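You operate a simulated robot arm through the tools that you are given. There is no shell and no other tool. Be economical: measure what you need, move in short steps, check, and stop when the job is done.

The job below is to be done with a simulated two-armed robot. You get a single attempt, and the scene is never put back.

JOB
Put the grey canister on top of the cream tape rolls. Then put one of the yellow packs from the grey bench top on the flat carton with a red bar. Then put the white lemon tub on the green-edged bench open shelf. The order counts. Set down upright: grey canister.

It is judged by the outcome, as a careful person would: the job done as asked, and still so three seconds after it is handed in. It fails if anything else is knocked over, pushed out of place, dropped, spilled or broken.

ROBOT AND FRAMES
Two 7-joint arms with two-finger parallel grippers on one trunk, on a base that drives. Base frame: it is fixed to the floor where the robot stands at the start and does not move with it; the origin is under the middle of the robot, x ahead of it, y to its left, z up; the surface under the hand at the start is at about z = 0.8. Lengths are in m, angles in degrees, forces in N, time in s.
The left shoulder is at the start at [0.06, 0.143, 0.926], the right one opposite. With the tool pointing down near the work surface each hand reaches from about 0.32 to 0.74 m from the robot's upright axis, wherever it stands, measured 20 degrees to its own side. Places, roughly: green-edged bench open shelf [-2.5, 0.6, 0.3]. Payload 1.57 kg a hand.
Tool frame (each hand has its own): the origin (TCP) lies between the finger pads and is the grasp point; the fingertips stand 0.03 m ahead of it; z points along the fingers, y is the line along which they close. Largest opening 0.11 m; finger width 0.024, thickness 0.012; the body of the gripper, 0.048 by 0.112 m, starts 0.078 m behind the TCP.
Orientation is told as [roll, pitch, yaw] about the base's x, y, z axes, in that order, counted from this pose: with the fingers straight down and closing along the base's y, the tool's x points along the base's -x, its y along +y and its z along -z.

CONTROLS
- The arms move only by the tool play_rows. It takes "left_rows", "right_rows" or both (then of equal length, played together; a hand with none holds still); each is a list of rows, each a list of 3 entries, a list of its own where there are three numbers: the shift along the base's x, y, z in m, then the turn, a rotation vector about the base's x, y, z in rad, then the finger opening in m, from 0 to 0.11. In form: [[[dx, dy, dz], [rx, ry, rz], fingers], ...]. A call has 1 to 12 rows; each row is the pose to reach, as a shift and turn from the pose commanded when the call began. Each row takes 0.2 s and may step no farther than 0.05 m and 8.6 degrees from the row before; otherwise, or with a gripper value out of range, the whole call is refused. A pose out of reach is approached as far as the arm can. The call stops where the force on the tool passes 40 N (or 10 N more than at its start, if that is more) or the arm is blocked; 0.2 s more then pass. The fingers move at their own pace (about 0.045 m/s each) and stop on an object; they squeeze with about 28 N. The grip force told is the motor's: it shows also when the fingers shut on nothing. Time passes only in rows, and 0.2 s behind the last, so rows that repeat a pose let the fingers close. The reply holds the time, the measured pose of the TCP, the force on the tool along the base axes, the opening and the grip force, in the units named above and with some noise, with the torque about the TCP (base axes, N m) and any sound that the robot's microphone picked up.
- Cameras (640 x 400 px; columns grow to the right, rows downward): "scene" is now at [0.0486, 0.0116, 1.5367]; the picture's right is [0.17, -0.99, 0.00], its down [-0.73, -0.12, -0.68] and it looks along [0.67, 0.11, -0.74] (base axes); focal length 262 px, centre (320, 200). "left" rides on the left gripper at [0.07, -0.016, -0.141] in its tool frame; the picture's right is [0.23, 0.97, 0.00], its down [-0.86, 0.20, -0.48] and it looks along [-0.47, 0.11, 0.88] (tool axes); focal length 222 px, centre (320, 200). "right" rides on the right gripper at [0.07, 0.016, -0.141] in its tool frame; the picture's right is [-0.23, 0.97, 0.00], its down [-0.86, -0.20, -0.48] and it looks along [-0.47, -0.11, 0.88] (tool axes); focal length 222 px, centre (320, 200). There is no depth. A picture from a camera that has moved, and an enlarged one, comes with that camera's place and axes in the base frame and with its lens.
- camera(camera): a new picture of that camera. No time passes.
- raise_lower(by): slides the trunk up (or, below 0, down) by that many m; the arms and the scene camera ride with it, the base frame stays. It gives what a move gives, with no picture.
- steer(legs): drives the robot by 1 to 6 legs, each [ahead, left, turn to the left] in m, m and degrees, along the robot's own axes; the way and the turn of a leg run together, so that a leg with both is an arc; at most 1.5 m and 180 degrees a leg. The arms and the cameras ride along, it lands a little off, and it stops where it bumps. It gives what a move gives.
- head_to(pan, tilt): turns the head with the scene camera to pan (to the left, within 86 degrees either way) and tilt (down, from -29 to 69), counted from straight ahead of the robot. It gives what a move gives.
- zoom(camera, box): a new picture of the part [left, top, right, bottom] of that camera's present view, enlarged. No time passes.
- close_job(): hands the job in; it is judged then, once.

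Work in short steps. Places have to be worked out from the pictures, the camera data and where the tool is seen: move nearer, look again, correct. Check each grasp and each placing, and mend what went wrong. You have 165 turns and 122 pictures in all, those below and enlarged ones among them. Open the grippers and draw the arms clear of the work before you hand the job in, unless the task says otherwise; then end with one line.

The tools are called after "Call:" by a JSON object that holds its "op" and its "data". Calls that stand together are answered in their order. play_rows: Moves the arms, as the interface text tells. Its arguments: {"type":"object","properties":{"left_rows":{"type":"array"},"right_rows":{"type":"array"}},"required":[]} The other tools are called the same way: raise_lower (by) slides the trunk up or down; steer (legs) drives the base; head_to (pan, tilt) turns the head that bears the scene camera; camera (camera) takes a picture; zoom (camera, box) takes an enlarged picture of a part of a camera's view; close_job () hands the job in.

At the start:

```text
time_s: 0.0
left_tool_pos: [0.5058, 0.1676, 1.0962]
left_orientation: [-0.1, 0.0, 0.0]
left_wrist_force: [-0.2, 0.5, -0.5]
left_ft_torque: [-0.03, 0.04, 0.01]
left_width: 0.11
left_grip_force: 0.1
right_tool_pos: [0.3961, -0.2352, 1.096]
right_orientation: [-0.1, 0.0, 0.0]
right_wrist_force: [0.6, 0.0, -0.4]
right_ft_torque: [-0.03, -0.02, 0.0]
right_width: 0.1101
right_grip_force: 0.1
trunk travel left (down, up): [-0.525, 0.065]
robot x, y, heading: [-0.0006, -0.0039, 0.1]
head pan, tilt: [9.6, 47.5]
```

scene: 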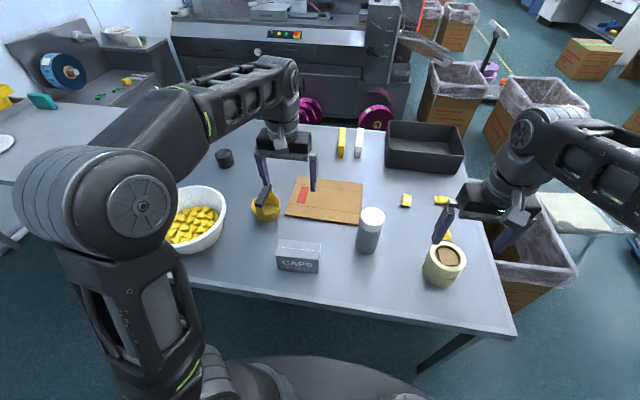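
right: 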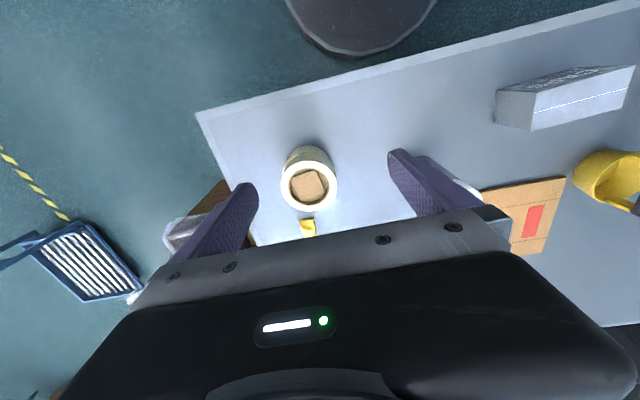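
left: 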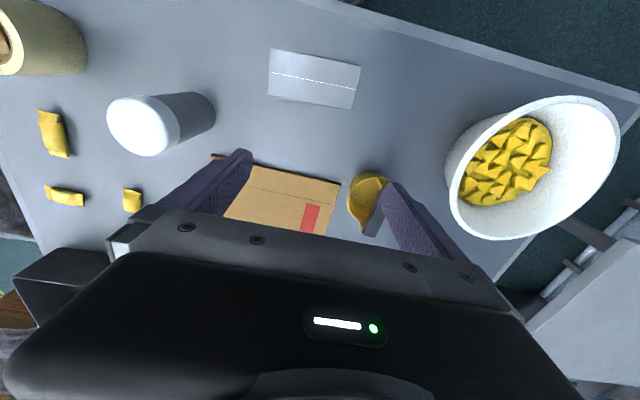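

I'll take enlarged views of the bench to identify the objects.

Call:
{"op": "zoom", "data": {"camera": "scene", "box": [340, 170, 520, 300]}}

Call:
{"op": "zoom", "data": {"camera": "scene", "box": [160, 120, 400, 280]}}

```text
3.08 times, centred on (430, 235) of scene
camera zoom: at [0.0486, 0.0116, 1.5367], right [0.17, -0.99, 0.0], down [-0.73, -0.12, -0.68], along [0.67, 0.11, -0.74], focal length 807 px, centre (-18, 92)
```

zoom: 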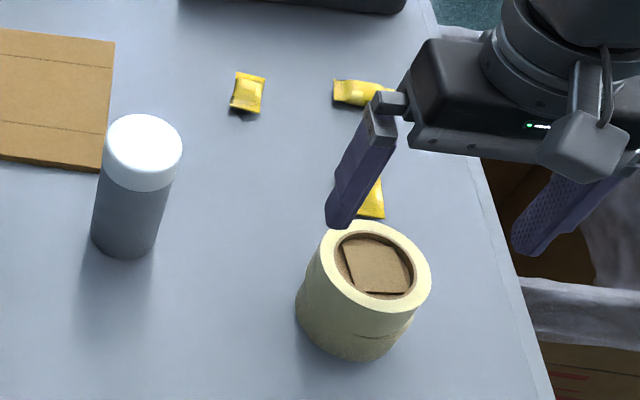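

```text
2.50 times, centred on (280, 200) of scene
camera zoom: at [0.0486, 0.0116, 1.5367], right [0.17, -0.99, 0.0], down [-0.73, -0.12, -0.68], along [0.67, 0.11, -0.74], focal length 656 px, centre (420, 200)
```

zoom: 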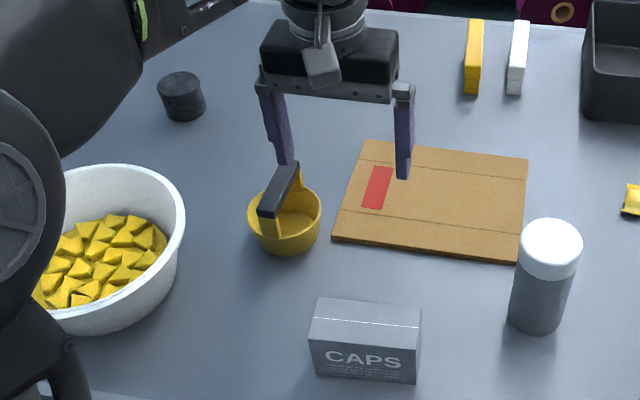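

The canister's axis is at about (0.54, -0.06) with its top at z≈0.94. The tape stack is at about (0.47, -0.27) with its top at z≈0.90. I'll move the left hand aside and bring the right hand above the canister.

Call:
{"op": "play_rows", "data": {"left_rows": [[[0, 0.03, 0], [0, 0, 0], 0.11], [[0, 0.06, 0], [0, 0, 0], 0.11], [[0, 0.09, 0], [0, 0, 0], 0.11], [[0, 0.12, 0], [0, 0, 0], 0.11], [[0, 0.12, 0], [0, 0, 0], 0.11]], "right_rows": [[[0.028, 0.035, 0], [0, 0, 0], 0.11], [[0.056, 0.07, 0], [0, 0, 0], 0.11], [[0.084, 0.105, 0], [0, 0, 0], 0.11], [[0.112, 0.14, 0], [0, 0, 0], 0.11], [[0.14, 0.175, 0], [0, 0, 0], 0.11]]}}

Call:
{"op": "camera", "data": {"camera": "right"}}

Call:
{"op": "camera", "data": {"camera": "scene"}}

```text
time_s: 1.2
left_tool_pos: [0.506, 0.2863, 1.0979]
left_orientation: [0.1, -0.1, -0.1]
left_wrist_force: [-0.5, -0.7, 1.2]
left_ft_torque: [0.1, 0.02, 0.0]
left_width: 0.1102
left_grip_force: 0.1
right_tool_pos: [0.5149, -0.0877, 1.0975]
right_orientation: [0.2, -0.2, 0.0]
right_wrist_force: [-0.7, -1.0, 0.9]
right_ft_torque: [0.06, -0.01, 0.0]
right_width: 0.1097
right_grip_force: 0.0
right hand out of reach, approached as far as the arm can: row 5
trunk travel left (down, up): [-0.525, 0.065]
robot x, y, heading: [0.0013, -0.0, -0.2]
head pan, tilt: [9.6, 47.5]
```

```text
116 pictures are left
camera right: at [0.445, -0.0713, 1.2377], right [0.23, 0.97, 0.0], down [0.85, -0.2, 0.48], along [0.47, -0.11, -0.88], focal length 222 px, centre (320, 200)
```

right: 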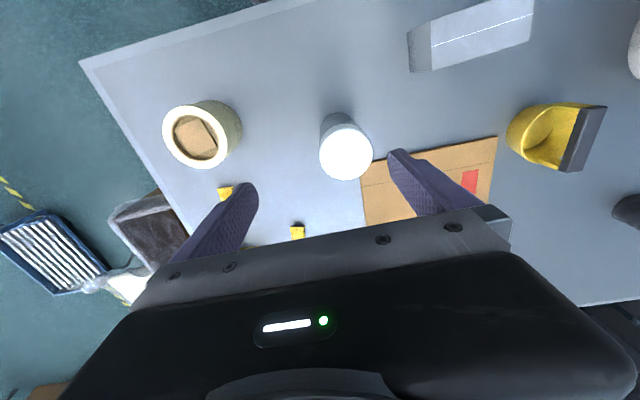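

```text
115 pictures are left
camera scene: at [0.0482, 0.0084, 1.5368], right [0.17, -0.99, 0.0], down [-0.73, -0.12, -0.68], along [0.67, 0.11, -0.74], focal length 262 px, centre (320, 200)
```

scene: 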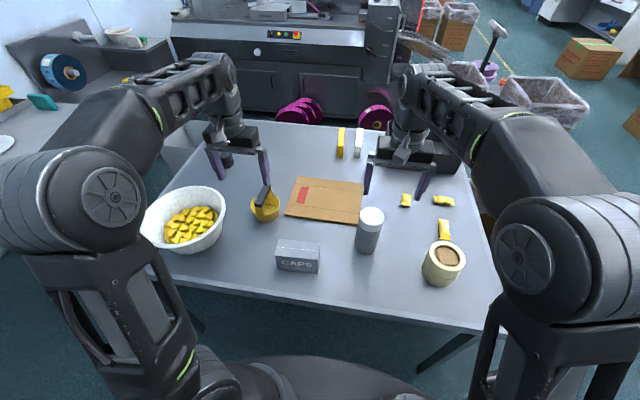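

The lid centre works out again at (0.538, -0.057). I'll lower the hand and shift it over, staying above the lid, since reach improves lower down.

Call:
{"op": "play_rows", "data": {"right_rows": [[[0.0, 0.0, -0.045], [0, 0, 0], 0.11], [[0.0, 0.0, -0.085], [0, 0, 0], 0.11], [[0.015, 0.02, -0.085], [0, 0, 0], 0.11], [[0.023, 0.031, -0.085], [0, 0, 0], 0.11], [[0.023, 0.031, -0.085], [0, 0, 0], 0.11]]}}

Call:
{"op": "camera", "data": {"camera": "right"}}

```text
time_s: 2.4
left_tool_pos: [0.5067, 0.2887, 1.0966]
left_orientation: [-0.1, 0.0, 0.0]
left_wrist_force: [-0.4, -0.4, 0.0]
left_ft_torque: [-0.01, 0.01, 0.03]
left_width: 0.11
left_grip_force: 0.0
right_tool_pos: [0.5372, -0.0526, 1.0124]
right_orientation: [0.0, 0.0, 0.0]
right_wrist_force: [0.2, -0.1, 0.6]
right_ft_torque: [0.0, 0.01, 0.0]
right_width: 0.11
right_grip_force: 0.1
trunk travel left (down, up): [-0.525, 0.065]
robot x, y, heading: [-0.0009, -0.0024, -0.3]
head pan, tilt: [9.6, 47.5]
```

```text
114 pictures are left
camera right: at [0.4683, -0.0362, 1.1532], right [0.23, 0.97, 0.0], down [0.86, -0.2, 0.48], along [0.47, -0.11, -0.88], focal length 222 px, centre (320, 200)
```

right: 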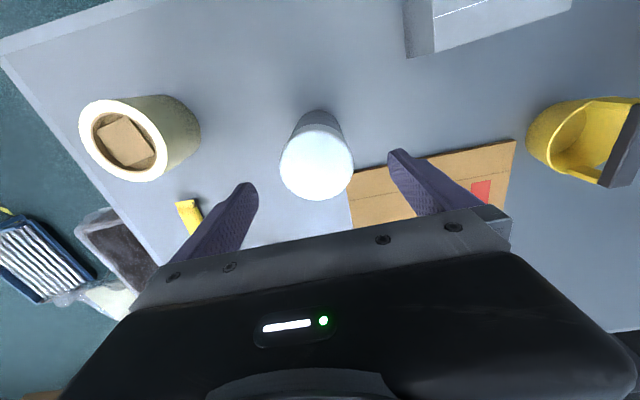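

The hand is almost centred, with the lid at (0.539, -0.057). I'll correct by a few mm, lower to z≈0.878 to grip the body below the lid, and stop before closing.

Call:
{"op": "play_rows", "data": {"right_rows": [[[0.002, -0.005, -0.03], [0, 0, 0], 0.11], [[0.002, -0.005, -0.06], [0, 0, 0], 0.11], [[0.002, -0.005, -0.09], [0, 0, 0], 0.11], [[0.002, -0.005, -0.115], [0, 0, 0], 0.11], [[0.002, -0.005, -0.134], [0, 0, 0], 0.11], [[0.002, -0.005, -0.134], [0, 0, 0], 0.11]]}}

Call:
{"op": "camera", "data": {"camera": "right"}}

Call:
{"op": "zoom", "data": {"camera": "scene", "box": [300, 140, 500, 300]}}

```text
time_s: 3.8
left_tool_pos: [0.506, 0.2894, 1.0972]
left_orientation: [-0.1, 0.0, 0.0]
left_wrist_force: [0.6, 0.2, 0.2]
left_ft_torque: [0.02, 0.06, -0.03]
left_width: 0.11
left_grip_force: 0.0
right_tool_pos: [0.5394, -0.0601, 0.8777]
right_orientation: [0.0, 0.0, 0.0]
right_wrist_force: [-0.6, 0.1, 0.0]
right_ft_torque: [0.02, -0.02, -0.01]
right_width: 0.1102
right_grip_force: 0.1
trunk travel left (down, up): [-0.525, 0.065]
robot x, y, heading: [-0.0027, 0.0001, -0.0]
head pan, tilt: [9.6, 47.5]
```

```text
113 pictures are left
camera right: at [0.4703, -0.0438, 1.0184], right [0.23, 0.97, 0.0], down [0.85, -0.2, 0.48], along [0.47, -0.11, -0.88], focal length 222 px, centre (320, 200)
```

right: 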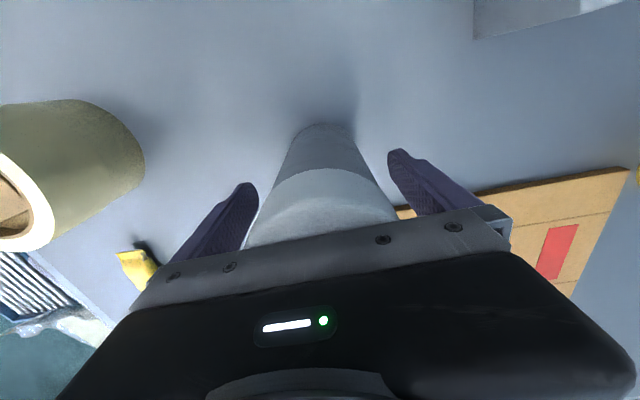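

```text
2.50 times, centred on (400, 220) of scene
camera zoom: at [0.0485, 0.0117, 1.5367], right [0.17, -0.99, 0.0], down [-0.73, -0.12, -0.68], along [0.67, 0.11, -0.74], focal length 656 px, centre (120, 150)
```

zoom: 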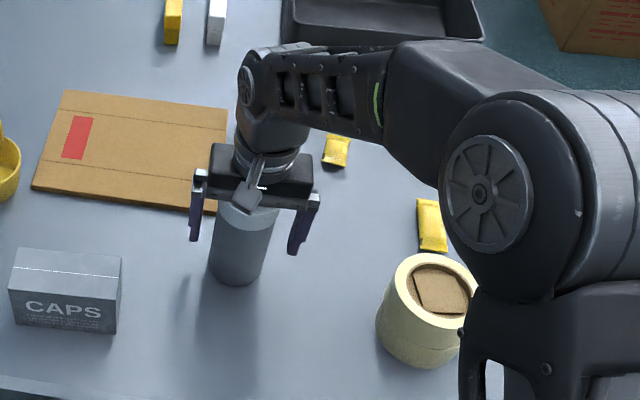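

Looks well straddled. I'll close the fingers, then lift a little.

Call:
{"op": "play_rows", "data": {"right_rows": [[[0, 0, 0], [0, 0, 0], 0.07], [[0, 0, 0], [0, 0, 0], 0.05], [[0, 0, 0], [0, 0, 0], 0.04], [[0, 0, 0], [0, 0, 0], 0.04], [[0, 0, 0], [0, 0, 0], 0.04], [[0, 0, 0.01], [0, 0, 0], 0.04], [[0, 0, 0.03], [0, 0, 0], 0.04], [[0, 0, 0.03], [0, 0, 0], 0.04]]}}

Call:
{"op": "camera", "data": {"camera": "scene"}}

```text
time_s: 5.6
left_tool_pos: [0.5079, 0.2895, 1.0969]
left_orientation: [-0.1, 0.1, 0.1]
left_wrist_force: [-0.1, -0.5, -0.2]
left_ft_torque: [-0.01, 0.0, 0.0]
left_width: 0.1101
left_grip_force: 0.0
right_tool_pos: [0.5401, -0.0615, 0.9103]
right_orientation: [0.0, -0.1, 0.0]
right_wrist_force: [-0.2, 0.2, -3.5]
right_ft_torque: [-0.03, -0.05, 0.01]
right_width: 0.0715
right_grip_force: 27.6
trunk travel left (down, up): [-0.525, 0.065]
robot x, y, heading: [-0.0036, -0.0019, 0.1]
head pan, tilt: [9.6, 47.5]
```

```text
111 pictures are left
camera scene: at [0.0491, 0.0117, 1.5367], right [0.17, -0.99, 0.0], down [-0.73, -0.12, -0.68], along [0.67, 0.11, -0.74], focal length 262 px, centre (320, 200)
```

scene: 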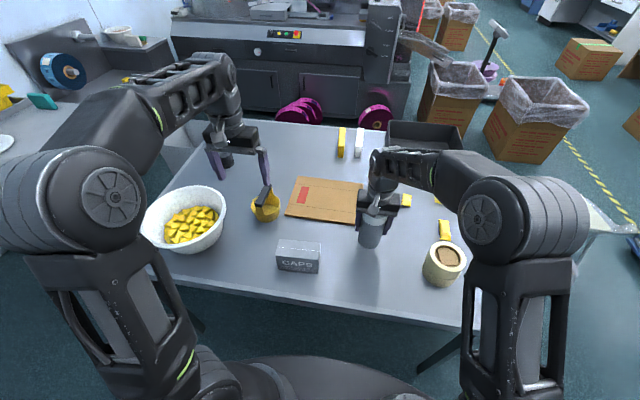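

The canister is held (opening 0.0715, about 0.35 kg). I'll lift it and carry it most of the way towards the rolls, then look.

Call:
{"op": "play_rows", "data": {"right_rows": [[[0, 0, 0.04], [0, 0, 0], 0.04], [[0, 0, 0.08], [0, 0, 0], 0.04], [[0, 0, 0.12], [0, 0, 0], 0.04], [[-0.012, -0.04, 0.13], [0, 0, 0], 0.04], [[-0.024, -0.08, 0.13], [0, 0, 0], 0.04], [[-0.036, -0.11, 0.13], [0, 0, 0], 0.04], [[-0.036, -0.11, 0.13], [0, 0, 0], 0.04]]}}

Call:
{"op": "camera", "data": {"camera": "right"}}

Call:
{"op": "zoom", "data": {"camera": "scene", "box": [340, 170, 500, 300]}}

```text
time_s: 7.2
left_tool_pos: [0.5073, 0.2873, 1.0961]
left_orientation: [-0.1, 0.0, 0.0]
left_wrist_force: [0.3, 0.4, -0.1]
left_ft_torque: [0.0, -0.01, -0.01]
left_width: 0.1102
left_grip_force: 0.1
right_tool_pos: [0.5027, -0.1719, 1.0398]
right_orientation: [0.0, -0.1, 0.0]
right_wrist_force: [-0.3, 0.4, -2.9]
right_ft_torque: [0.0, 0.0, -0.01]
right_width: 0.0716
right_grip_force: 28.0
trunk travel left (down, up): [-0.525, 0.065]
robot x, y, heading: [0.0028, 0.0013, 0.0]
head pan, tilt: [9.6, 47.5]
```

```text
110 pictures are left
camera right: at [0.4337, -0.1551, 1.1789], right [0.23, 0.97, 0.0], down [0.86, -0.2, 0.48], along [0.47, -0.11, -0.88], focal length 222 px, centre (320, 200)
```

right: 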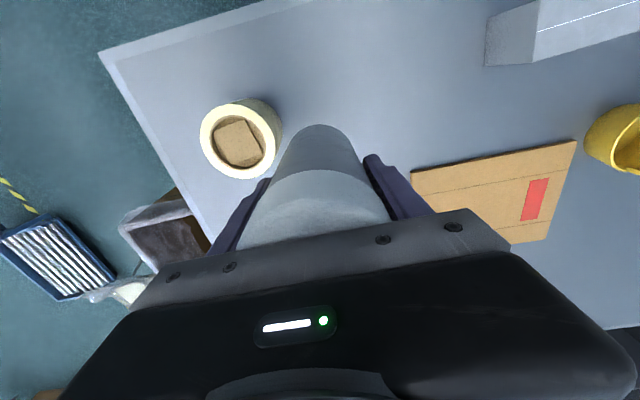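

```text
3.08 times, centred on (420, 235) of scene
camera zoom: at [0.0492, 0.0121, 1.5367], right [0.17, -0.99, 0.0], down [-0.73, -0.12, -0.68], along [0.67, 0.11, -0.74], focal length 807 px, centre (12, 92)
```

zoom: 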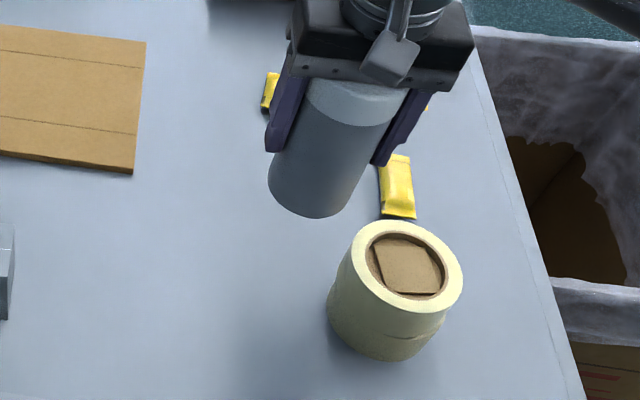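

The ring centre is at (0.475, -0.270). I'll move the canister above it at the same height and check from the scene camera.

Call:
{"op": "play_rows", "data": {"right_rows": [[[-0.01, -0.035, 0], [0, 0, 0], 0.04], [[-0.02, -0.07, 0], [0, 0, 0], 0.04], [[-0.028, -0.098, 0], [0, 0, 0], 0.04], [[-0.028, -0.098, -0.03], [0, 0, 0], 0.04], [[-0.028, -0.098, -0.03], [0, 0, 0], 0.04]]}}

Call:
{"op": "camera", "data": {"camera": "right"}}

Call:
{"op": "zoom", "data": {"camera": "scene", "box": [360, 170, 520, 300]}}

```text
time_s: 8.4
left_tool_pos: [0.5068, 0.2883, 1.0968]
left_orientation: [0.0, 0.0, 0.0]
left_wrist_force: [-0.6, -0.1, -0.7]
left_ft_torque: [0.01, 0.02, 0.0]
left_width: 0.1099
left_grip_force: 0.0
right_tool_pos: [0.4719, -0.2691, 1.0103]
right_orientation: [0.0, 0.0, 0.0]
right_wrist_force: [-0.7, -0.5, -3.0]
right_ft_torque: [0.0, 0.0, -0.01]
right_width: 0.0714
right_grip_force: 27.9
trunk travel left (down, up): [-0.525, 0.065]
robot x, y, heading: [0.003, 0.0007, 0.0]
head pan, tilt: [9.6, 47.5]
```

```text
108 pictures are left
camera right: at [0.403, -0.2516, 1.15], right [0.23, 0.97, 0.0], down [0.86, -0.2, 0.48], along [0.47, -0.11, -0.88], focal length 222 px, centre (320, 200)
```

right: 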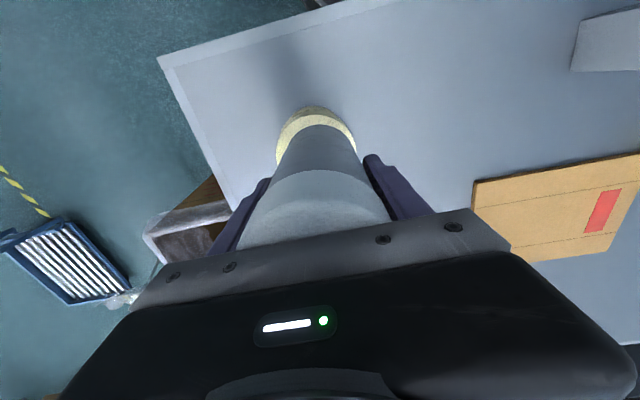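

```text
3.08 times, centred on (440, 235) of scene
camera zoom: at [0.0484, 0.0114, 1.5367], right [0.17, -0.99, 0.0], down [-0.73, -0.12, -0.68], along [0.67, 0.11, -0.74], focal length 807 px, centre (-49, 92)
```

zoom: 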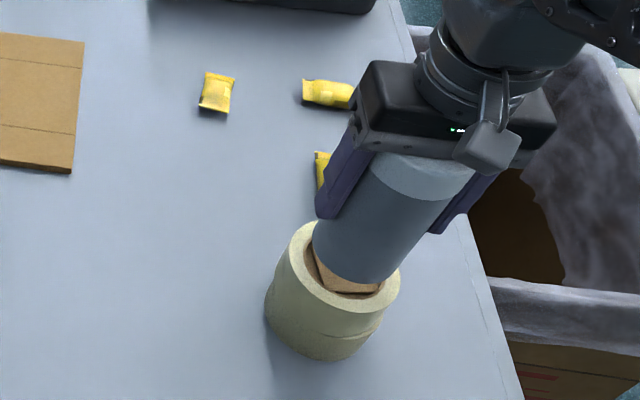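

The canister is over the ring, with its bottom about 3 cm above. I'll lower it gently and watch the force.

Call:
{"op": "play_rows", "data": {"right_rows": [[[0.001, -0.001, -0.01], [0, 0, 0], 0.04], [[0.001, -0.001, -0.018], [0, 0, 0], 0.04], [[0.001, -0.001, -0.023], [0, 0, 0], 0.04], [[0.001, -0.001, -0.026], [0, 0, 0], 0.04], [[0.001, -0.001, -0.026], [0, 0, 0], 0.04]]}}

Call:
{"op": "zoom", "data": {"camera": "scene", "box": [390, 200, 490, 300]}}

```text
time_s: 9.6
left_tool_pos: [0.5062, 0.288, 1.0968]
left_orientation: [0.0, 0.0, 0.0]
left_wrist_force: [-0.1, 0.0, 0.3]
left_ft_torque: [0.01, 0.0, 0.01]
left_width: 0.11
left_grip_force: 0.0
right_tool_pos: [0.4768, -0.2706, 0.9826]
right_orientation: [-0.1, 0.0, 0.0]
right_wrist_force: [0.8, -0.2, -3.5]
right_ft_torque: [0.01, 0.01, 0.0]
right_width: 0.0715
right_grip_force: 28.2
trunk travel left (down, up): [-0.525, 0.065]
robot x, y, heading: [-0.0016, 0.0004, -0.0]
head pan, tilt: [9.6, 47.5]
```

```text
4.00 times, centred on (440, 250) of scene
camera zoom: at [0.0488, 0.0115, 1.5367], right [0.17, -0.99, 0.0], down [-0.73, -0.12, -0.68], along [0.67, 0.11, -0.74], focal length 1049 px, centre (-160, 0)
```

zoom: 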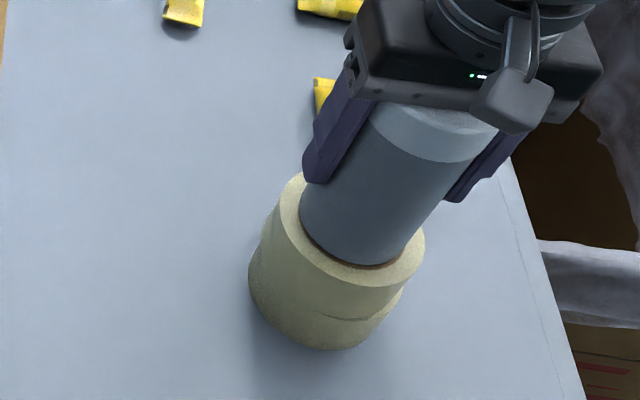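

It is still slightly above the ring and about 4 mm too far in x. I'll correct that and lower to contact.

Call:
{"op": "play_rows", "data": {"right_rows": [[[-0.004, 0, 0], [0, 0, 0], 0.04], [[-0.004, 0, -0.002], [0, 0, 0], 0.04], [[-0.004, 0, -0.004], [0, 0, 0], 0.04], [[-0.004, 0, -0.005], [0, 0, 0], 0.04], [[-0.004, 0, -0.005], [0, 0, 0], 0.04]]}}

Call:
{"op": "zoom", "data": {"camera": "scene", "box": [390, 200, 490, 300]}}

```text
time_s: 10.8
left_tool_pos: [0.5058, 0.2878, 1.0961]
left_orientation: [0.0, 0.0, 0.2]
left_wrist_force: [0.4, 0.2, 0.2]
left_ft_torque: [0.0, 0.0, 0.0]
left_width: 0.1098
left_grip_force: 0.0
right_tool_pos: [0.4731, -0.2697, 0.978]
right_orientation: [0.0, 0.1, 0.0]
right_wrist_force: [0.0, 0.0, -3.1]
right_ft_torque: [0.03, 0.01, -0.02]
right_width: 0.0719
right_grip_force: 28.3
trunk travel left (down, up): [-0.525, 0.065]
robot x, y, heading: [-0.0017, -0.0022, 0.1]
head pan, tilt: [9.6, 47.5]
```

```text
4.00 times, centred on (440, 250) of scene
camera zoom: at [0.0488, 0.0115, 1.5367], right [0.17, -0.99, 0.0], down [-0.73, -0.12, -0.68], along [0.67, 0.11, -0.74], focal length 1049 px, centre (-160, 0)
```

zoom: 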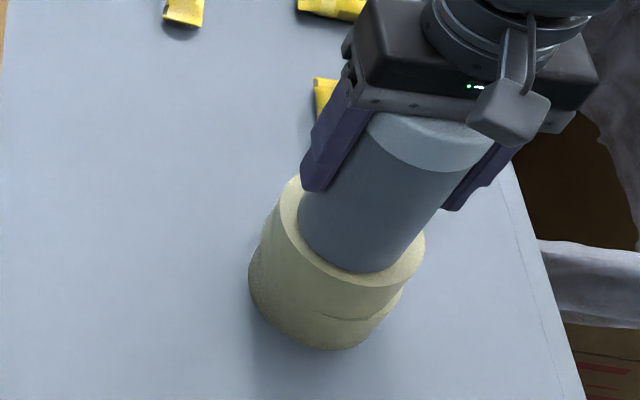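

Well centred now, with no contact yet. I'll keep lowering in millimetre steps.

Call:
{"op": "play_rows", "data": {"right_rows": [[[0, 0, -0.0015], [0, 0, 0], 0.04], [[0, 0, -0.003], [0, 0, 0], 0.04], [[0, 0, -0.0045], [0, 0, 0], 0.04], [[0, 0, -0.0045], [0, 0, 0], 0.04]]}}

```text
time_s: 11.8
left_tool_pos: [0.5056, 0.2885, 1.0967]
left_orientation: [-0.2, 0.0, 0.0]
left_wrist_force: [-0.9, -0.2, 0.6]
left_ft_torque: [0.01, -0.02, -0.01]
left_width: 0.1097
left_grip_force: 0.1
right_tool_pos: [0.4731, -0.2687, 0.9738]
right_orientation: [-0.1, 0.0, 0.0]
right_wrist_force: [0.2, -1.4, 5.0]
right_ft_torque: [-0.08, 0.13, -0.01]
right_width: 0.0714
right_grip_force: 28.1
trunk travel left (down, up): [-0.525, 0.065]
robot x, y, heading: [0.0005, 0.0025, 0.3]
head pan, tilt: [9.6, 47.5]
```

Contact is made (net push about 8 N). I'll check the view, then open.

Call:
{"op": "play_rows", "data": {"right_rows": [[[0, 0, 0.0005], [0, 0, 0], 0.075], [[0, 0, 0.0005], [0, 0, 0], 0.085], [[0, 0, 0.0005], [0, 0, 0], 0.1], [[0, 0, 0.0005], [0, 0, 0], 0.11], [[0, 0, 0.0005], [0, 0, 0], 0.11]]}}

Call:
{"op": "zoom", "data": {"camera": "scene", "box": [390, 200, 490, 300]}}

Call:
{"op": "camera", "data": {"camera": "right"}}

```text
time_s: 13.0
left_tool_pos: [0.5067, 0.289, 1.0971]
left_orientation: [-0.1, 0.0, 0.0]
left_wrist_force: [0.4, 0.1, 0.1]
left_ft_torque: [0.04, -0.03, 0.0]
left_width: 0.1101
left_grip_force: 0.1
right_tool_pos: [0.4735, -0.2684, 0.9741]
right_orientation: [0.0, -0.1, 0.0]
right_wrist_force: [0.7, 0.0, -0.7]
right_ft_torque: [-0.01, 0.01, 0.03]
right_width: 0.11
right_grip_force: 0.0
trunk travel left (down, up): [-0.525, 0.065]
robot x, y, heading: [0.0006, -0.0014, -0.2]
head pan, tilt: [9.6, 47.5]
```

```text
4.00 times, centred on (440, 250) of scene
camera zoom: at [0.0486, 0.0117, 1.5367], right [0.17, -0.99, 0.0], down [-0.73, -0.12, -0.68], along [0.67, 0.11, -0.74], focal length 1049 px, centre (-160, 0)
```

zoom: 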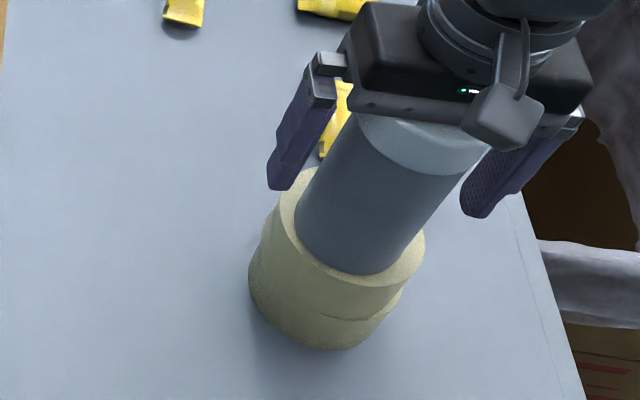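

```text
103 pictures are left
camera right: at [0.4037, -0.2522, 1.1146], right [0.23, 0.97, 0.0], down [0.86, -0.2, 0.48], along [0.47, -0.11, -0.88], focal length 222 px, centre (320, 200)
```

right: 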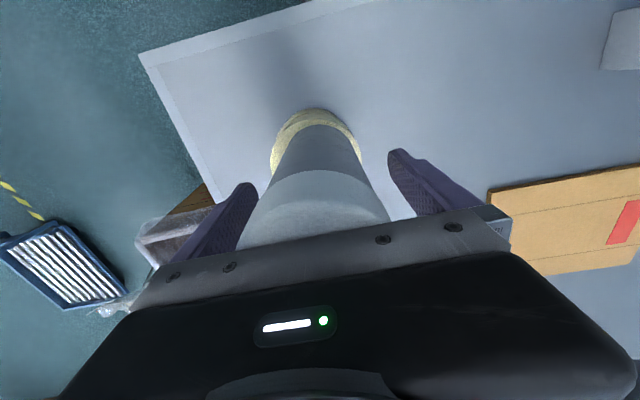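

The canister stands upright on the rolls. I'll lift the hand straight up, then look down to judge the space between base and bench.

Call:
{"op": "play_rows", "data": {"right_rows": [[[0, 0, 0.03], [0, 0, 0], 0.11], [[0, 0, 0.06], [0, 0, 0], 0.11], [[0, 0, 0.1], [0, 0, 0], 0.11], [[0, 0, 0.14], [0, 0, 0], 0.11], [[0, 0, 0.16], [0, 0, 0], 0.11]]}}

Call:
{"op": "head_to", "data": {"pan": 0, "tilt": 69}}

Call:
{"op": "camera", "data": {"camera": "scene"}}

Call:
{"op": "camera", "data": {"camera": "right"}}

```text
time_s: 14.2
left_tool_pos: [0.5064, 0.2888, 1.0968]
left_orientation: [0.0, 0.0, 0.0]
left_wrist_force: [0.5, -0.3, 0.6]
left_ft_torque: [-0.01, 0.02, -0.01]
left_width: 0.1102
left_grip_force: 0.1
right_tool_pos: [0.4749, -0.2668, 1.0975]
right_orientation: [0.0, 0.0, 0.0]
right_wrist_force: [0.5, -1.6, -0.8]
right_ft_torque: [0.0, 0.01, -0.01]
right_width: 0.1101
right_grip_force: 0.1
right hand out of reach, approached as far as the arm can: row 4, 5
trunk travel left (down, up): [-0.525, 0.065]
robot x, y, heading: [-0.0017, -0.0022, 0.2]
head pan, tilt: [9.6, 47.5]
```

```text
time_s: 15.1
left_tool_pos: [0.5064, 0.289, 1.0967]
left_orientation: [-0.1, 0.1, 0.0]
left_wrist_force: [0.9, -0.9, 1.1]
left_ft_torque: [0.02, 0.01, 0.02]
left_width: 0.1098
left_grip_force: 0.0
right_tool_pos: [0.4745, -0.2661, 1.0961]
right_orientation: [0.0, -0.1, 0.0]
right_wrist_force: [0.2, -0.3, 0.5]
right_ft_torque: [0.0, 0.0, -0.02]
right_width: 0.11
right_grip_force: 0.0
trunk travel left (down, up): [-0.525, 0.065]
robot x, y, heading: [-0.0009, -0.0006, 0.2]
head pan, tilt: [0.0, 68.8]
```

```text
102 pictures are left
camera scene: at [0.0264, -0.0015, 1.5113], right [0.0, -1.0, 0.0], down [-0.93, 0.0, -0.36], along [0.36, 0.0, -0.93], focal length 262 px, centre (320, 200)
```

scene: 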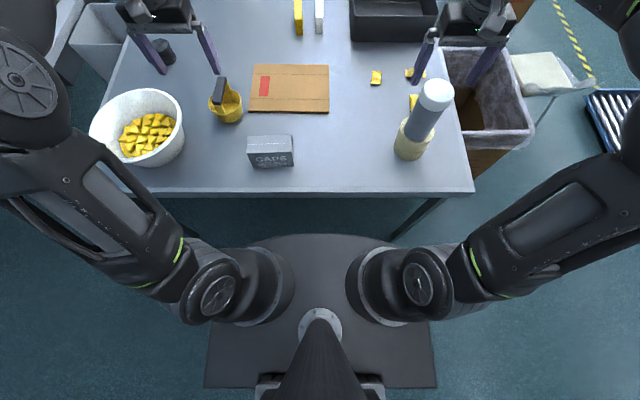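

```text
101 pictures are left
camera right: at [0.4059, -0.2502, 1.2365], right [0.23, 0.97, 0.0], down [0.86, -0.2, 0.48], along [0.47, -0.11, -0.88], focal length 222 px, centre (320, 200)
```

right: 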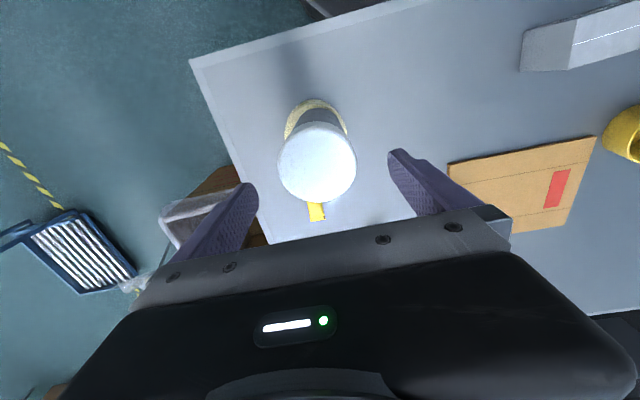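

Base and bench legs are fairly close, so I won't drive forward. I'll take the pack nearest the carton, at about (0.76, -0.20), with a forward-tilted tool. First I move the right hand away from above the canister, then drive 0.1 m left so the arm clears it.

Call:
{"op": "play_rows", "data": {"right_rows": [[[0, 0.04, 0.0], [0, 0, 0], 0.11], [[0, 0.08, 0.0], [0, 0, 0], 0.11], [[0, 0.12, 0.0], [0, 0, 0], 0.11], [[0, 0.12, 0], [0, 0, 0], 0.11]]}}

Call:
{"op": "steer", "data": {"legs": [[0, 0.1, 0]]}}

Call:
{"op": "head_to", "data": {"pan": 0, "tilt": 48}}

Call:
{"op": "camera", "data": {"camera": "right"}}

Call:
{"op": "camera", "data": {"camera": "scene"}}

```text
time_s: 16.1
left_tool_pos: [0.5069, 0.2874, 1.0969]
left_orientation: [0.0, 0.0, 0.0]
left_wrist_force: [0.5, -0.7, 0.4]
left_ft_torque: [0.02, 0.0, 0.0]
left_width: 0.1102
left_grip_force: 0.1
right_tool_pos: [0.4757, -0.1501, 1.0969]
right_orientation: [-0.1, 0.1, 0.0]
right_wrist_force: [0.1, -0.2, 0.1]
right_ft_torque: [0.02, 0.01, 0.02]
right_width: 0.1101
right_grip_force: 0.1
trunk travel left (down, up): [-0.525, 0.065]
robot x, y, heading: [-0.0002, -0.0029, -0.1]
head pan, tilt: [0.0, 68.8]
```

```text
time_s: 17.2
left_tool_pos: [0.5062, 0.3905, 1.0948]
left_orientation: [-0.1, -0.1, 0.2]
left_wrist_force: [0.3, 0.6, -0.1]
left_ft_torque: [-0.05, -0.02, -0.01]
left_width: 0.1101
left_grip_force: 0.0
right_tool_pos: [0.4749, -0.0475, 1.0965]
right_orientation: [-0.1, 0.0, 0.1]
right_wrist_force: [0.0, 0.7, -1.3]
right_ft_torque: [-0.07, 0.0, 0.0]
right_width: 0.1099
right_grip_force: 0.0
trunk travel left (down, up): [-0.525, 0.065]
robot x, y, heading: [0.001, 0.0998, -0.0]
head pan, tilt: [0.0, 68.8]
```

```text
time_s: 18.0
left_tool_pos: [0.5056, 0.3893, 1.0972]
left_orientation: [0.0, 0.0, 0.1]
left_wrist_force: [0.0, -0.1, 0.6]
left_ft_torque: [0.04, -0.03, 0.03]
left_width: 0.1099
left_grip_force: 0.1
right_tool_pos: [0.4755, -0.0496, 1.0974]
right_orientation: [0.0, 0.1, 0.1]
right_wrist_force: [-0.5, 0.1, -0.5]
right_ft_torque: [0.0, 0.0, 0.01]
right_width: 0.1101
right_grip_force: 0.1
trunk travel left (down, up): [-0.525, 0.065]
robot x, y, heading: [-0.0035, 0.0986, 0.2]
head pan, tilt: [0.0, 48.0]
```

```text
100 pictures are left
camera right: at [0.4063, -0.033, 1.2366], right [0.23, 0.97, 0.0], down [0.86, -0.2, 0.48], along [0.47, -0.11, -0.88], focal length 222 px, centre (320, 200)
```

right: 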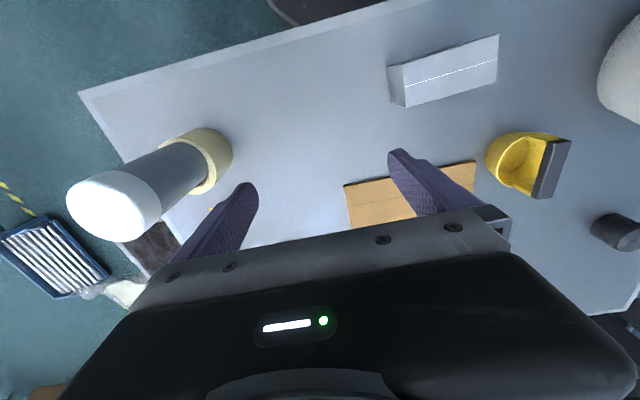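

```text
99 pictures are left
camera scene: at [0.0492, 0.0988, 1.5359], right [0.0, -1.0, 0.0], down [-0.74, 0.0, -0.67], along [0.67, 0.0, -0.74], focal length 262 px, centre (320, 200)
```

scene: 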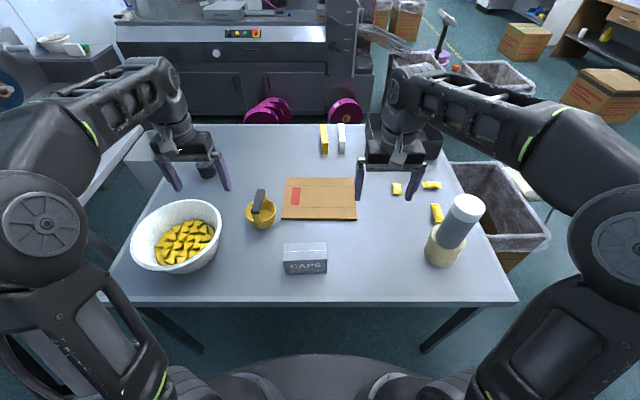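

Pack 1 is again at (0.76, -0.196). I'll approach it with the tool tilting forward about 29°, stopping above it.

Call:
{"op": "play_rows", "data": {"right_rows": [[[0.035, -0.02, -0.02], [0, -0.07, 0], 0.11], [[0.07, -0.04, -0.04], [0, -0.14, 0], 0.11], [[0.105, -0.06, -0.06], [0, -0.21, 0], 0.11], [[0.14, -0.08, -0.08], [0, -0.28, 0], 0.11], [[0.175, -0.1, -0.1], [0, -0.35, 0], 0.08], [[0.21, -0.12, -0.12], [0, -0.42, 0], 0.07], [[0.245, -0.14, -0.14], [0, -0.5, 0], 0.07], [[0.245, -0.14, -0.14], [0, -0.5, 0], 0.07]]}}

Call:
{"op": "camera", "data": {"camera": "right"}}

Call:
{"op": "camera", "data": {"camera": "scene"}}

```text
time_s: 19.8
left_tool_pos: [0.506, 0.3896, 1.097]
left_orientation: [0.0, 0.0, 0.1]
left_wrist_force: [0.3, -0.3, -0.1]
left_ft_torque: [-0.02, 0.01, 0.0]
left_width: 0.1099
left_grip_force: 0.2
right_tool_pos: [0.7211, -0.189, 0.9531]
right_orientation: [0.0, -28.6, 0.0]
right_wrist_force: [0.4, -0.2, 0.2]
right_ft_torque: [0.02, -0.03, 0.03]
right_width: 0.0701
right_grip_force: 0.0
trunk travel left (down, up): [-0.525, 0.065]
robot x, y, heading: [0.0014, 0.1022, 0.1]
head pan, tilt: [0.0, 48.0]
```

```text
98 pictures are left
camera right: at [0.5922, -0.1727, 1.0426], right [0.2, 0.97, 0.11], down [0.52, -0.2, 0.83], along [0.83, -0.11, -0.55], focal length 222 px, centre (320, 200)
```

right: 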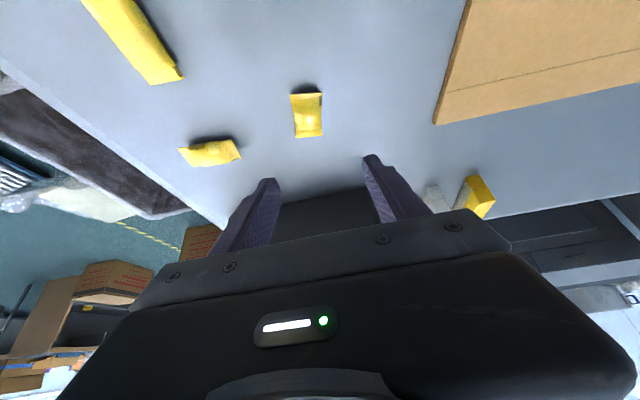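

```text
97 pictures are left
camera scene: at [0.0488, 0.099, 1.536], right [0.0, -1.0, 0.0], down [-0.74, 0.0, -0.67], along [0.67, 0.0, -0.74], focal length 262 px, centre (320, 200)
```

scene: 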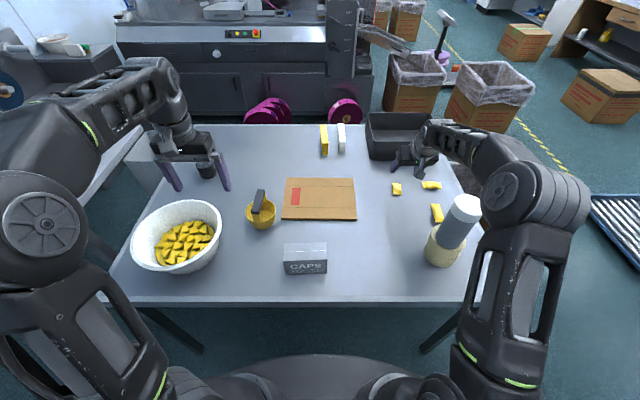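

The right forearm would pass right above the canister, and lowering it there is risky. I'll reverse out the same way, retract the right hand, and use the left arm instead, because its elbow stays clear of the canister.

Call:
{"op": "play_rows", "data": {"right_rows": [[[-0.035, 0.02, 0.02], [0, 0.08, 0], 0.11], [[-0.07, 0.04, 0.04], [0, 0.15, 0], 0.11], [[-0.105, 0.06, 0.06], [0, 0.22, 0], 0.11], [[-0.14, 0.08, 0.08], [0, 0.29, 0], 0.11], [[-0.175, 0.1, 0.1], [0, 0.36, 0], 0.11], [[-0.21, 0.12, 0.12], [0, 0.43, 0], 0.11], [[-0.245, 0.14, 0.14], [0, 0.5, 0], 0.11], [[-0.285, 0.14, 0.14], [0, 0.5, 0], 0.11], [[-0.325, 0.13, 0.14], [0, 0.5, 0], 0.11], [[-0.355, 0.11, 0.14], [0, 0.5, 0], 0.11], [[-0.37, 0.08, 0.14], [0, 0.5, 0], 0.11], [[-0.37, 0.06, 0.14], [0, 0.5, 0], 0.11]]}}

Call:
{"op": "camera", "data": {"camera": "scene"}}

```text
time_s: 22.4
left_tool_pos: [0.5065, 0.3883, 1.0969]
left_orientation: [0.1, 0.0, 0.1]
left_wrist_force: [0.3, 0.4, -0.4]
left_ft_torque: [0.01, 0.04, 0.0]
left_width: 0.1101
left_grip_force: 0.1
right_tool_pos: [0.3504, -0.1274, 1.0973]
right_orientation: [0.0, 0.0, 0.1]
right_wrist_force: [-0.1, -0.2, -0.1]
right_ft_torque: [-0.02, -0.01, 0.01]
right_width: 0.1097
right_grip_force: 0.2
trunk travel left (down, up): [-0.525, 0.065]
robot x, y, heading: [-0.0029, 0.1015, 0.2]
head pan, tilt: [0.0, 48.0]
```

```text
96 pictures are left
camera scene: at [0.0493, 0.0985, 1.5359], right [0.0, -1.0, 0.0], down [-0.74, 0.0, -0.67], along [0.67, 0.0, -0.74], focal length 262 px, centre (320, 200)
```

scene: 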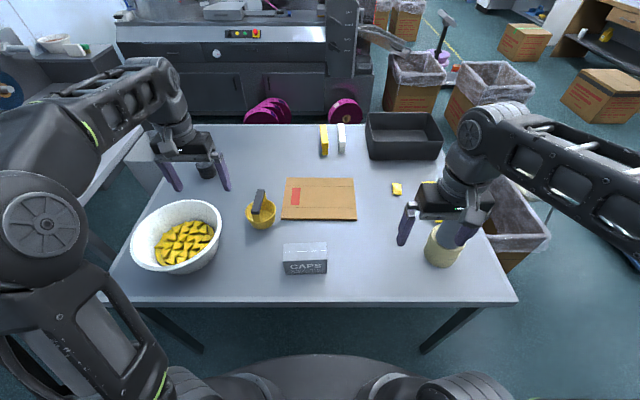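

The path is clear, so I drive 0.15 m right (y ≈ -0.05), then bring the left hand towards pack 1.

Call:
{"op": "steer", "data": {"legs": [[0, -0.15, 0]]}}

Call:
{"op": "play_rows", "data": {"left_rows": [[[0.03, -0.035, -0.01], [0, -0.06, 0], 0.11], [[0.06, -0.07, -0.02], [0, -0.12, 0], 0.11], [[0.09, -0.105, -0.03], [0, -0.18, 0], 0.11], [[0.11, -0.145, -0.04], [0, -0.24, 0], 0.11], [[0.13, -0.185, -0.055], [0, -0.3, 0], 0.11], [[0.15, -0.225, -0.07], [0, -0.36, 0], 0.11], [[0.165, -0.265, -0.08], [0, -0.42, 0], 0.11], [[0.18, -0.305, -0.09], [0, -0.48, 0], 0.11], [[0.195, -0.345, -0.1], [0, -0.54, 0], 0.11], [[0.205, -0.385, -0.11], [0, -0.6, 0], 0.11], [[0.205, -0.385, -0.11], [0, -0.6, 0], 0.07]]}}

Call:
{"op": "camera", "data": {"camera": "scene"}}

Call:
{"op": "camera", "data": {"camera": "left"}}

```text
time_s: 23.8
left_tool_pos: [0.508, 0.2348, 1.0968]
left_orientation: [0.0, 0.0, 0.0]
left_wrist_force: [0.2, -1.1, 0.4]
left_ft_torque: [0.04, -0.02, 0.01]
left_width: 0.1101
left_grip_force: 0.1
right_tool_pos: [0.3499, -0.2823, 1.0969]
right_orientation: [0.1, 0.0, -0.1]
right_wrist_force: [1.0, 0.1, 0.3]
right_ft_torque: [0.01, 0.01, 0.02]
right_width: 0.1101
right_grip_force: 0.0
trunk travel left (down, up): [-0.525, 0.065]
robot x, y, heading: [-0.0031, -0.052, 0.1]
head pan, tilt: [0.0, 48.0]
```

```text
time_s: 26.2
left_tool_pos: [0.7102, -0.1511, 0.9836]
left_orientation: [-0.1, -34.4, 0.0]
left_wrist_force: [-0.1, 0.4, -0.2]
left_ft_torque: [-0.01, -0.04, -0.03]
left_width: 0.0758
left_grip_force: 0.2
right_tool_pos: [0.3513, -0.2793, 1.0977]
right_orientation: [0.1, 0.1, 0.0]
right_wrist_force: [1.0, 0.5, -0.4]
right_ft_torque: [0.02, 0.02, -0.01]
right_width: 0.1097
right_grip_force: 0.0
trunk travel left (down, up): [-0.525, 0.065]
robot x, y, heading: [0.0017, -0.0534, -0.1]
head pan, tilt: [0.0, 48.0]
```

```text
95 pictures are left
camera scene: at [0.0492, -0.0543, 1.536], right [0.0, -1.0, 0.0], down [-0.74, 0.0, -0.67], along [0.67, 0.0, -0.74], focal length 262 px, centre (320, 200)
```

scene: 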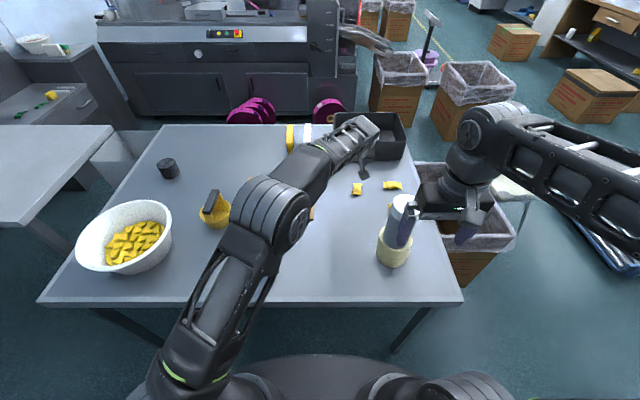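

```text
94 pictures are left
camera left: at [0.5749, -0.1671, 1.0613], right [-0.19, 0.97, -0.13], down [0.43, 0.2, 0.88], along [0.88, 0.11, -0.46], focal length 222 px, centre (320, 200)
```

left: 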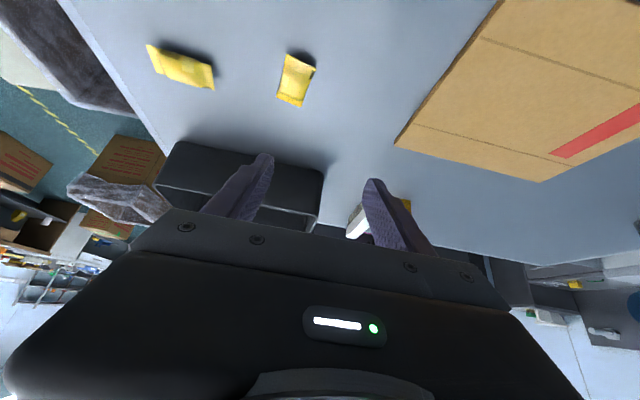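

From the left camera pack 1 is at (0.760, -0.196), and this arm is well away from the canister. I'll descend most of the way with the fingers at 0.07.

Call:
{"op": "play_rows", "data": {"left_rows": [[[0.015, -0.02, -0.03], [0, 0, 0], 0.07], [[0.03, -0.04, -0.06], [0, 0, 0], 0.07], [[0.04, -0.045, -0.1], [0, 0, 0], 0.07], [[0.04, -0.045, -0.13], [0, 0, 0], 0.07], [[0.04, -0.045, -0.13], [0, 0, 0], 0.07]]}}

Call:
{"op": "camera", "data": {"camera": "left"}}

Call:
{"op": "zoom", "data": {"camera": "scene", "box": [300, 100, 460, 200]}}

```text
time_s: 27.4
left_tool_pos: [0.7465, -0.1953, 0.8583]
left_orientation: [-0.1, -34.4, 0.0]
left_wrist_force: [-0.1, 0.5, -0.4]
left_ft_torque: [-0.02, -0.01, 0.04]
left_width: 0.07
left_grip_force: 0.2
left hand out of reach, approached as far as the arm can: row 3
right_tool_pos: [0.3488, -0.2813, 1.0972]
right_orientation: [0.0, -0.1, 0.1]
right_wrist_force: [-0.1, -0.5, -0.1]
right_ft_torque: [-0.01, 0.03, 0.0]
right_width: 0.1102
right_grip_force: 0.0
trunk travel left (down, up): [-0.525, 0.065]
robot x, y, heading: [0.0003, -0.0527, 0.2]
head pan, tilt: [0.0, 48.0]
```

```text
93 pictures are left
camera left: at [0.611, -0.2115, 0.9353], right [-0.19, 0.97, -0.13], down [0.44, 0.2, 0.88], along [0.88, 0.11, -0.46], focal length 222 px, centre (320, 200)
```

left: 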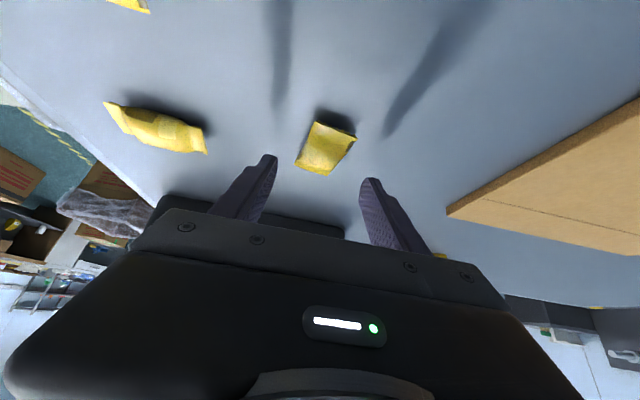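

```text
4.00 times, centred on (380, 150) of scene
camera zoom: at [0.049, -0.0548, 1.536], right [0.0, -1.0, 0.0], down [-0.74, 0.0, -0.67], along [0.67, 0.0, -0.74], focal length 1049 px, centre (80, 400)
```

zoom: 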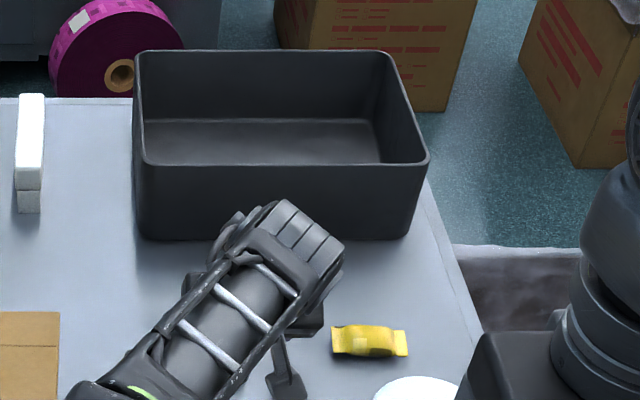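

The pack sits between the fingers at (0.758, -0.195). I'll lower to just above the bench top.

Call:
{"op": "play_rows", "data": {"left_rows": [[[0.003, 0, -0.01], [0, 0, 0], 0.07], [[0.004, 0, -0.017], [0, 0, 0], 0.07], [[0.004, 0, -0.022], [0, 0, 0], 0.07], [[0.004, 0, -0.022], [0, 0, 0], 0.07]]}}

Call:
{"op": "camera", "data": {"camera": "left"}}

```text
time_s: 28.4
left_tool_pos: [0.7472, -0.189, 0.8353]
left_orientation: [0.1, -34.5, 0.0]
left_wrist_force: [0.1, 0.2, 0.8]
left_ft_torque: [-0.04, -0.03, -0.01]
left_width: 0.0699
left_grip_force: 0.1
left hand out of reach, approached as far as the arm can: row 1, 2, 3, 4
right_tool_pos: [0.3499, -0.2818, 1.0978]
right_orientation: [0.0, -0.1, -0.1]
right_wrist_force: [-0.6, -0.4, -0.4]
right_ft_torque: [0.0, 0.01, -0.01]
right_width: 0.1099
right_grip_force: 0.0
trunk travel left (down, up): [-0.525, 0.065]
robot x, y, heading: [-0.0029, -0.0546, -0.1]
head pan, tilt: [0.0, 48.0]
```

```text
91 pictures are left
camera left: at [0.6116, -0.2051, 0.9124], right [-0.19, 0.97, -0.13], down [0.44, 0.2, 0.88], along [0.88, 0.11, -0.46], focal length 222 px, centre (320, 200)
```

left: 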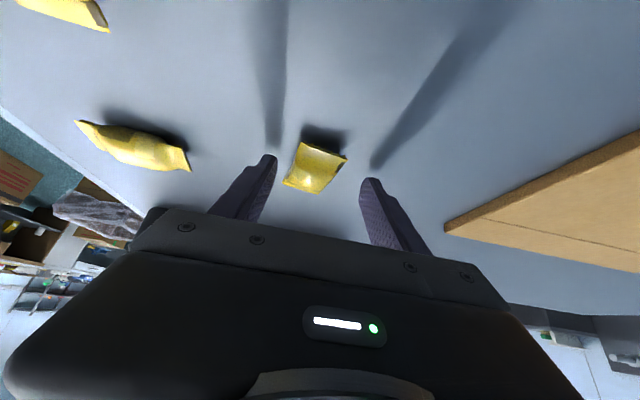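

The tips flank the pack just above the bench. I'll go 3 mm lower and close.

Call:
{"op": "play_rows", "data": {"left_rows": [[[0, -0.004, -0.003], [0, 0, 0], 0.07], [[0, -0.004, -0.003], [0, 0, 0], 0.05], [[0, -0.004, -0.003], [0, 0, 0], 0.03], [[0, -0.004, -0.003], [0, 0, 0], 0.01], [[0, -0.004, -0.003], [0, 0, 0], 0.005], [[0, -0.004, -0.003], [0, 0, 0], 0.005]]}}

Call:
{"op": "camera", "data": {"camera": "left"}}

```text
time_s: 29.8
left_tool_pos: [0.7466, -0.1918, 0.8318]
left_orientation: [0.0, -34.5, 0.0]
left_wrist_force: [-0.5, -0.1, 0.1]
left_ft_torque: [0.02, 0.0, 0.0]
left_width: 0.0326
left_grip_force: 27.5
right_tool_pos: [0.3494, -0.2806, 1.0974]
right_orientation: [0.0, 0.0, 0.1]
right_wrist_force: [-0.4, -0.5, -0.6]
right_ft_torque: [-0.01, -0.01, 0.03]
right_width: 0.11
right_grip_force: 0.0
trunk travel left (down, up): [-0.525, 0.065]
robot x, y, heading: [0.0007, -0.0478, 0.1]
head pan, tilt: [0.0, 48.0]
```

```text
90 pictures are left
camera left: at [0.6112, -0.2085, 0.9093], right [-0.19, 0.97, -0.13], down [0.44, 0.2, 0.88], along [0.88, 0.11, -0.46], focal length 222 px, centre (320, 200)
```

left: 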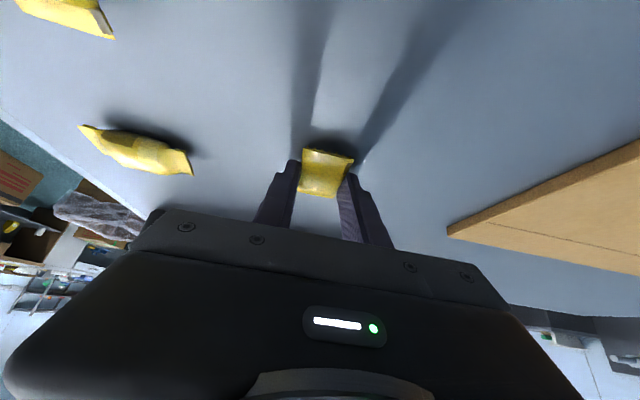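

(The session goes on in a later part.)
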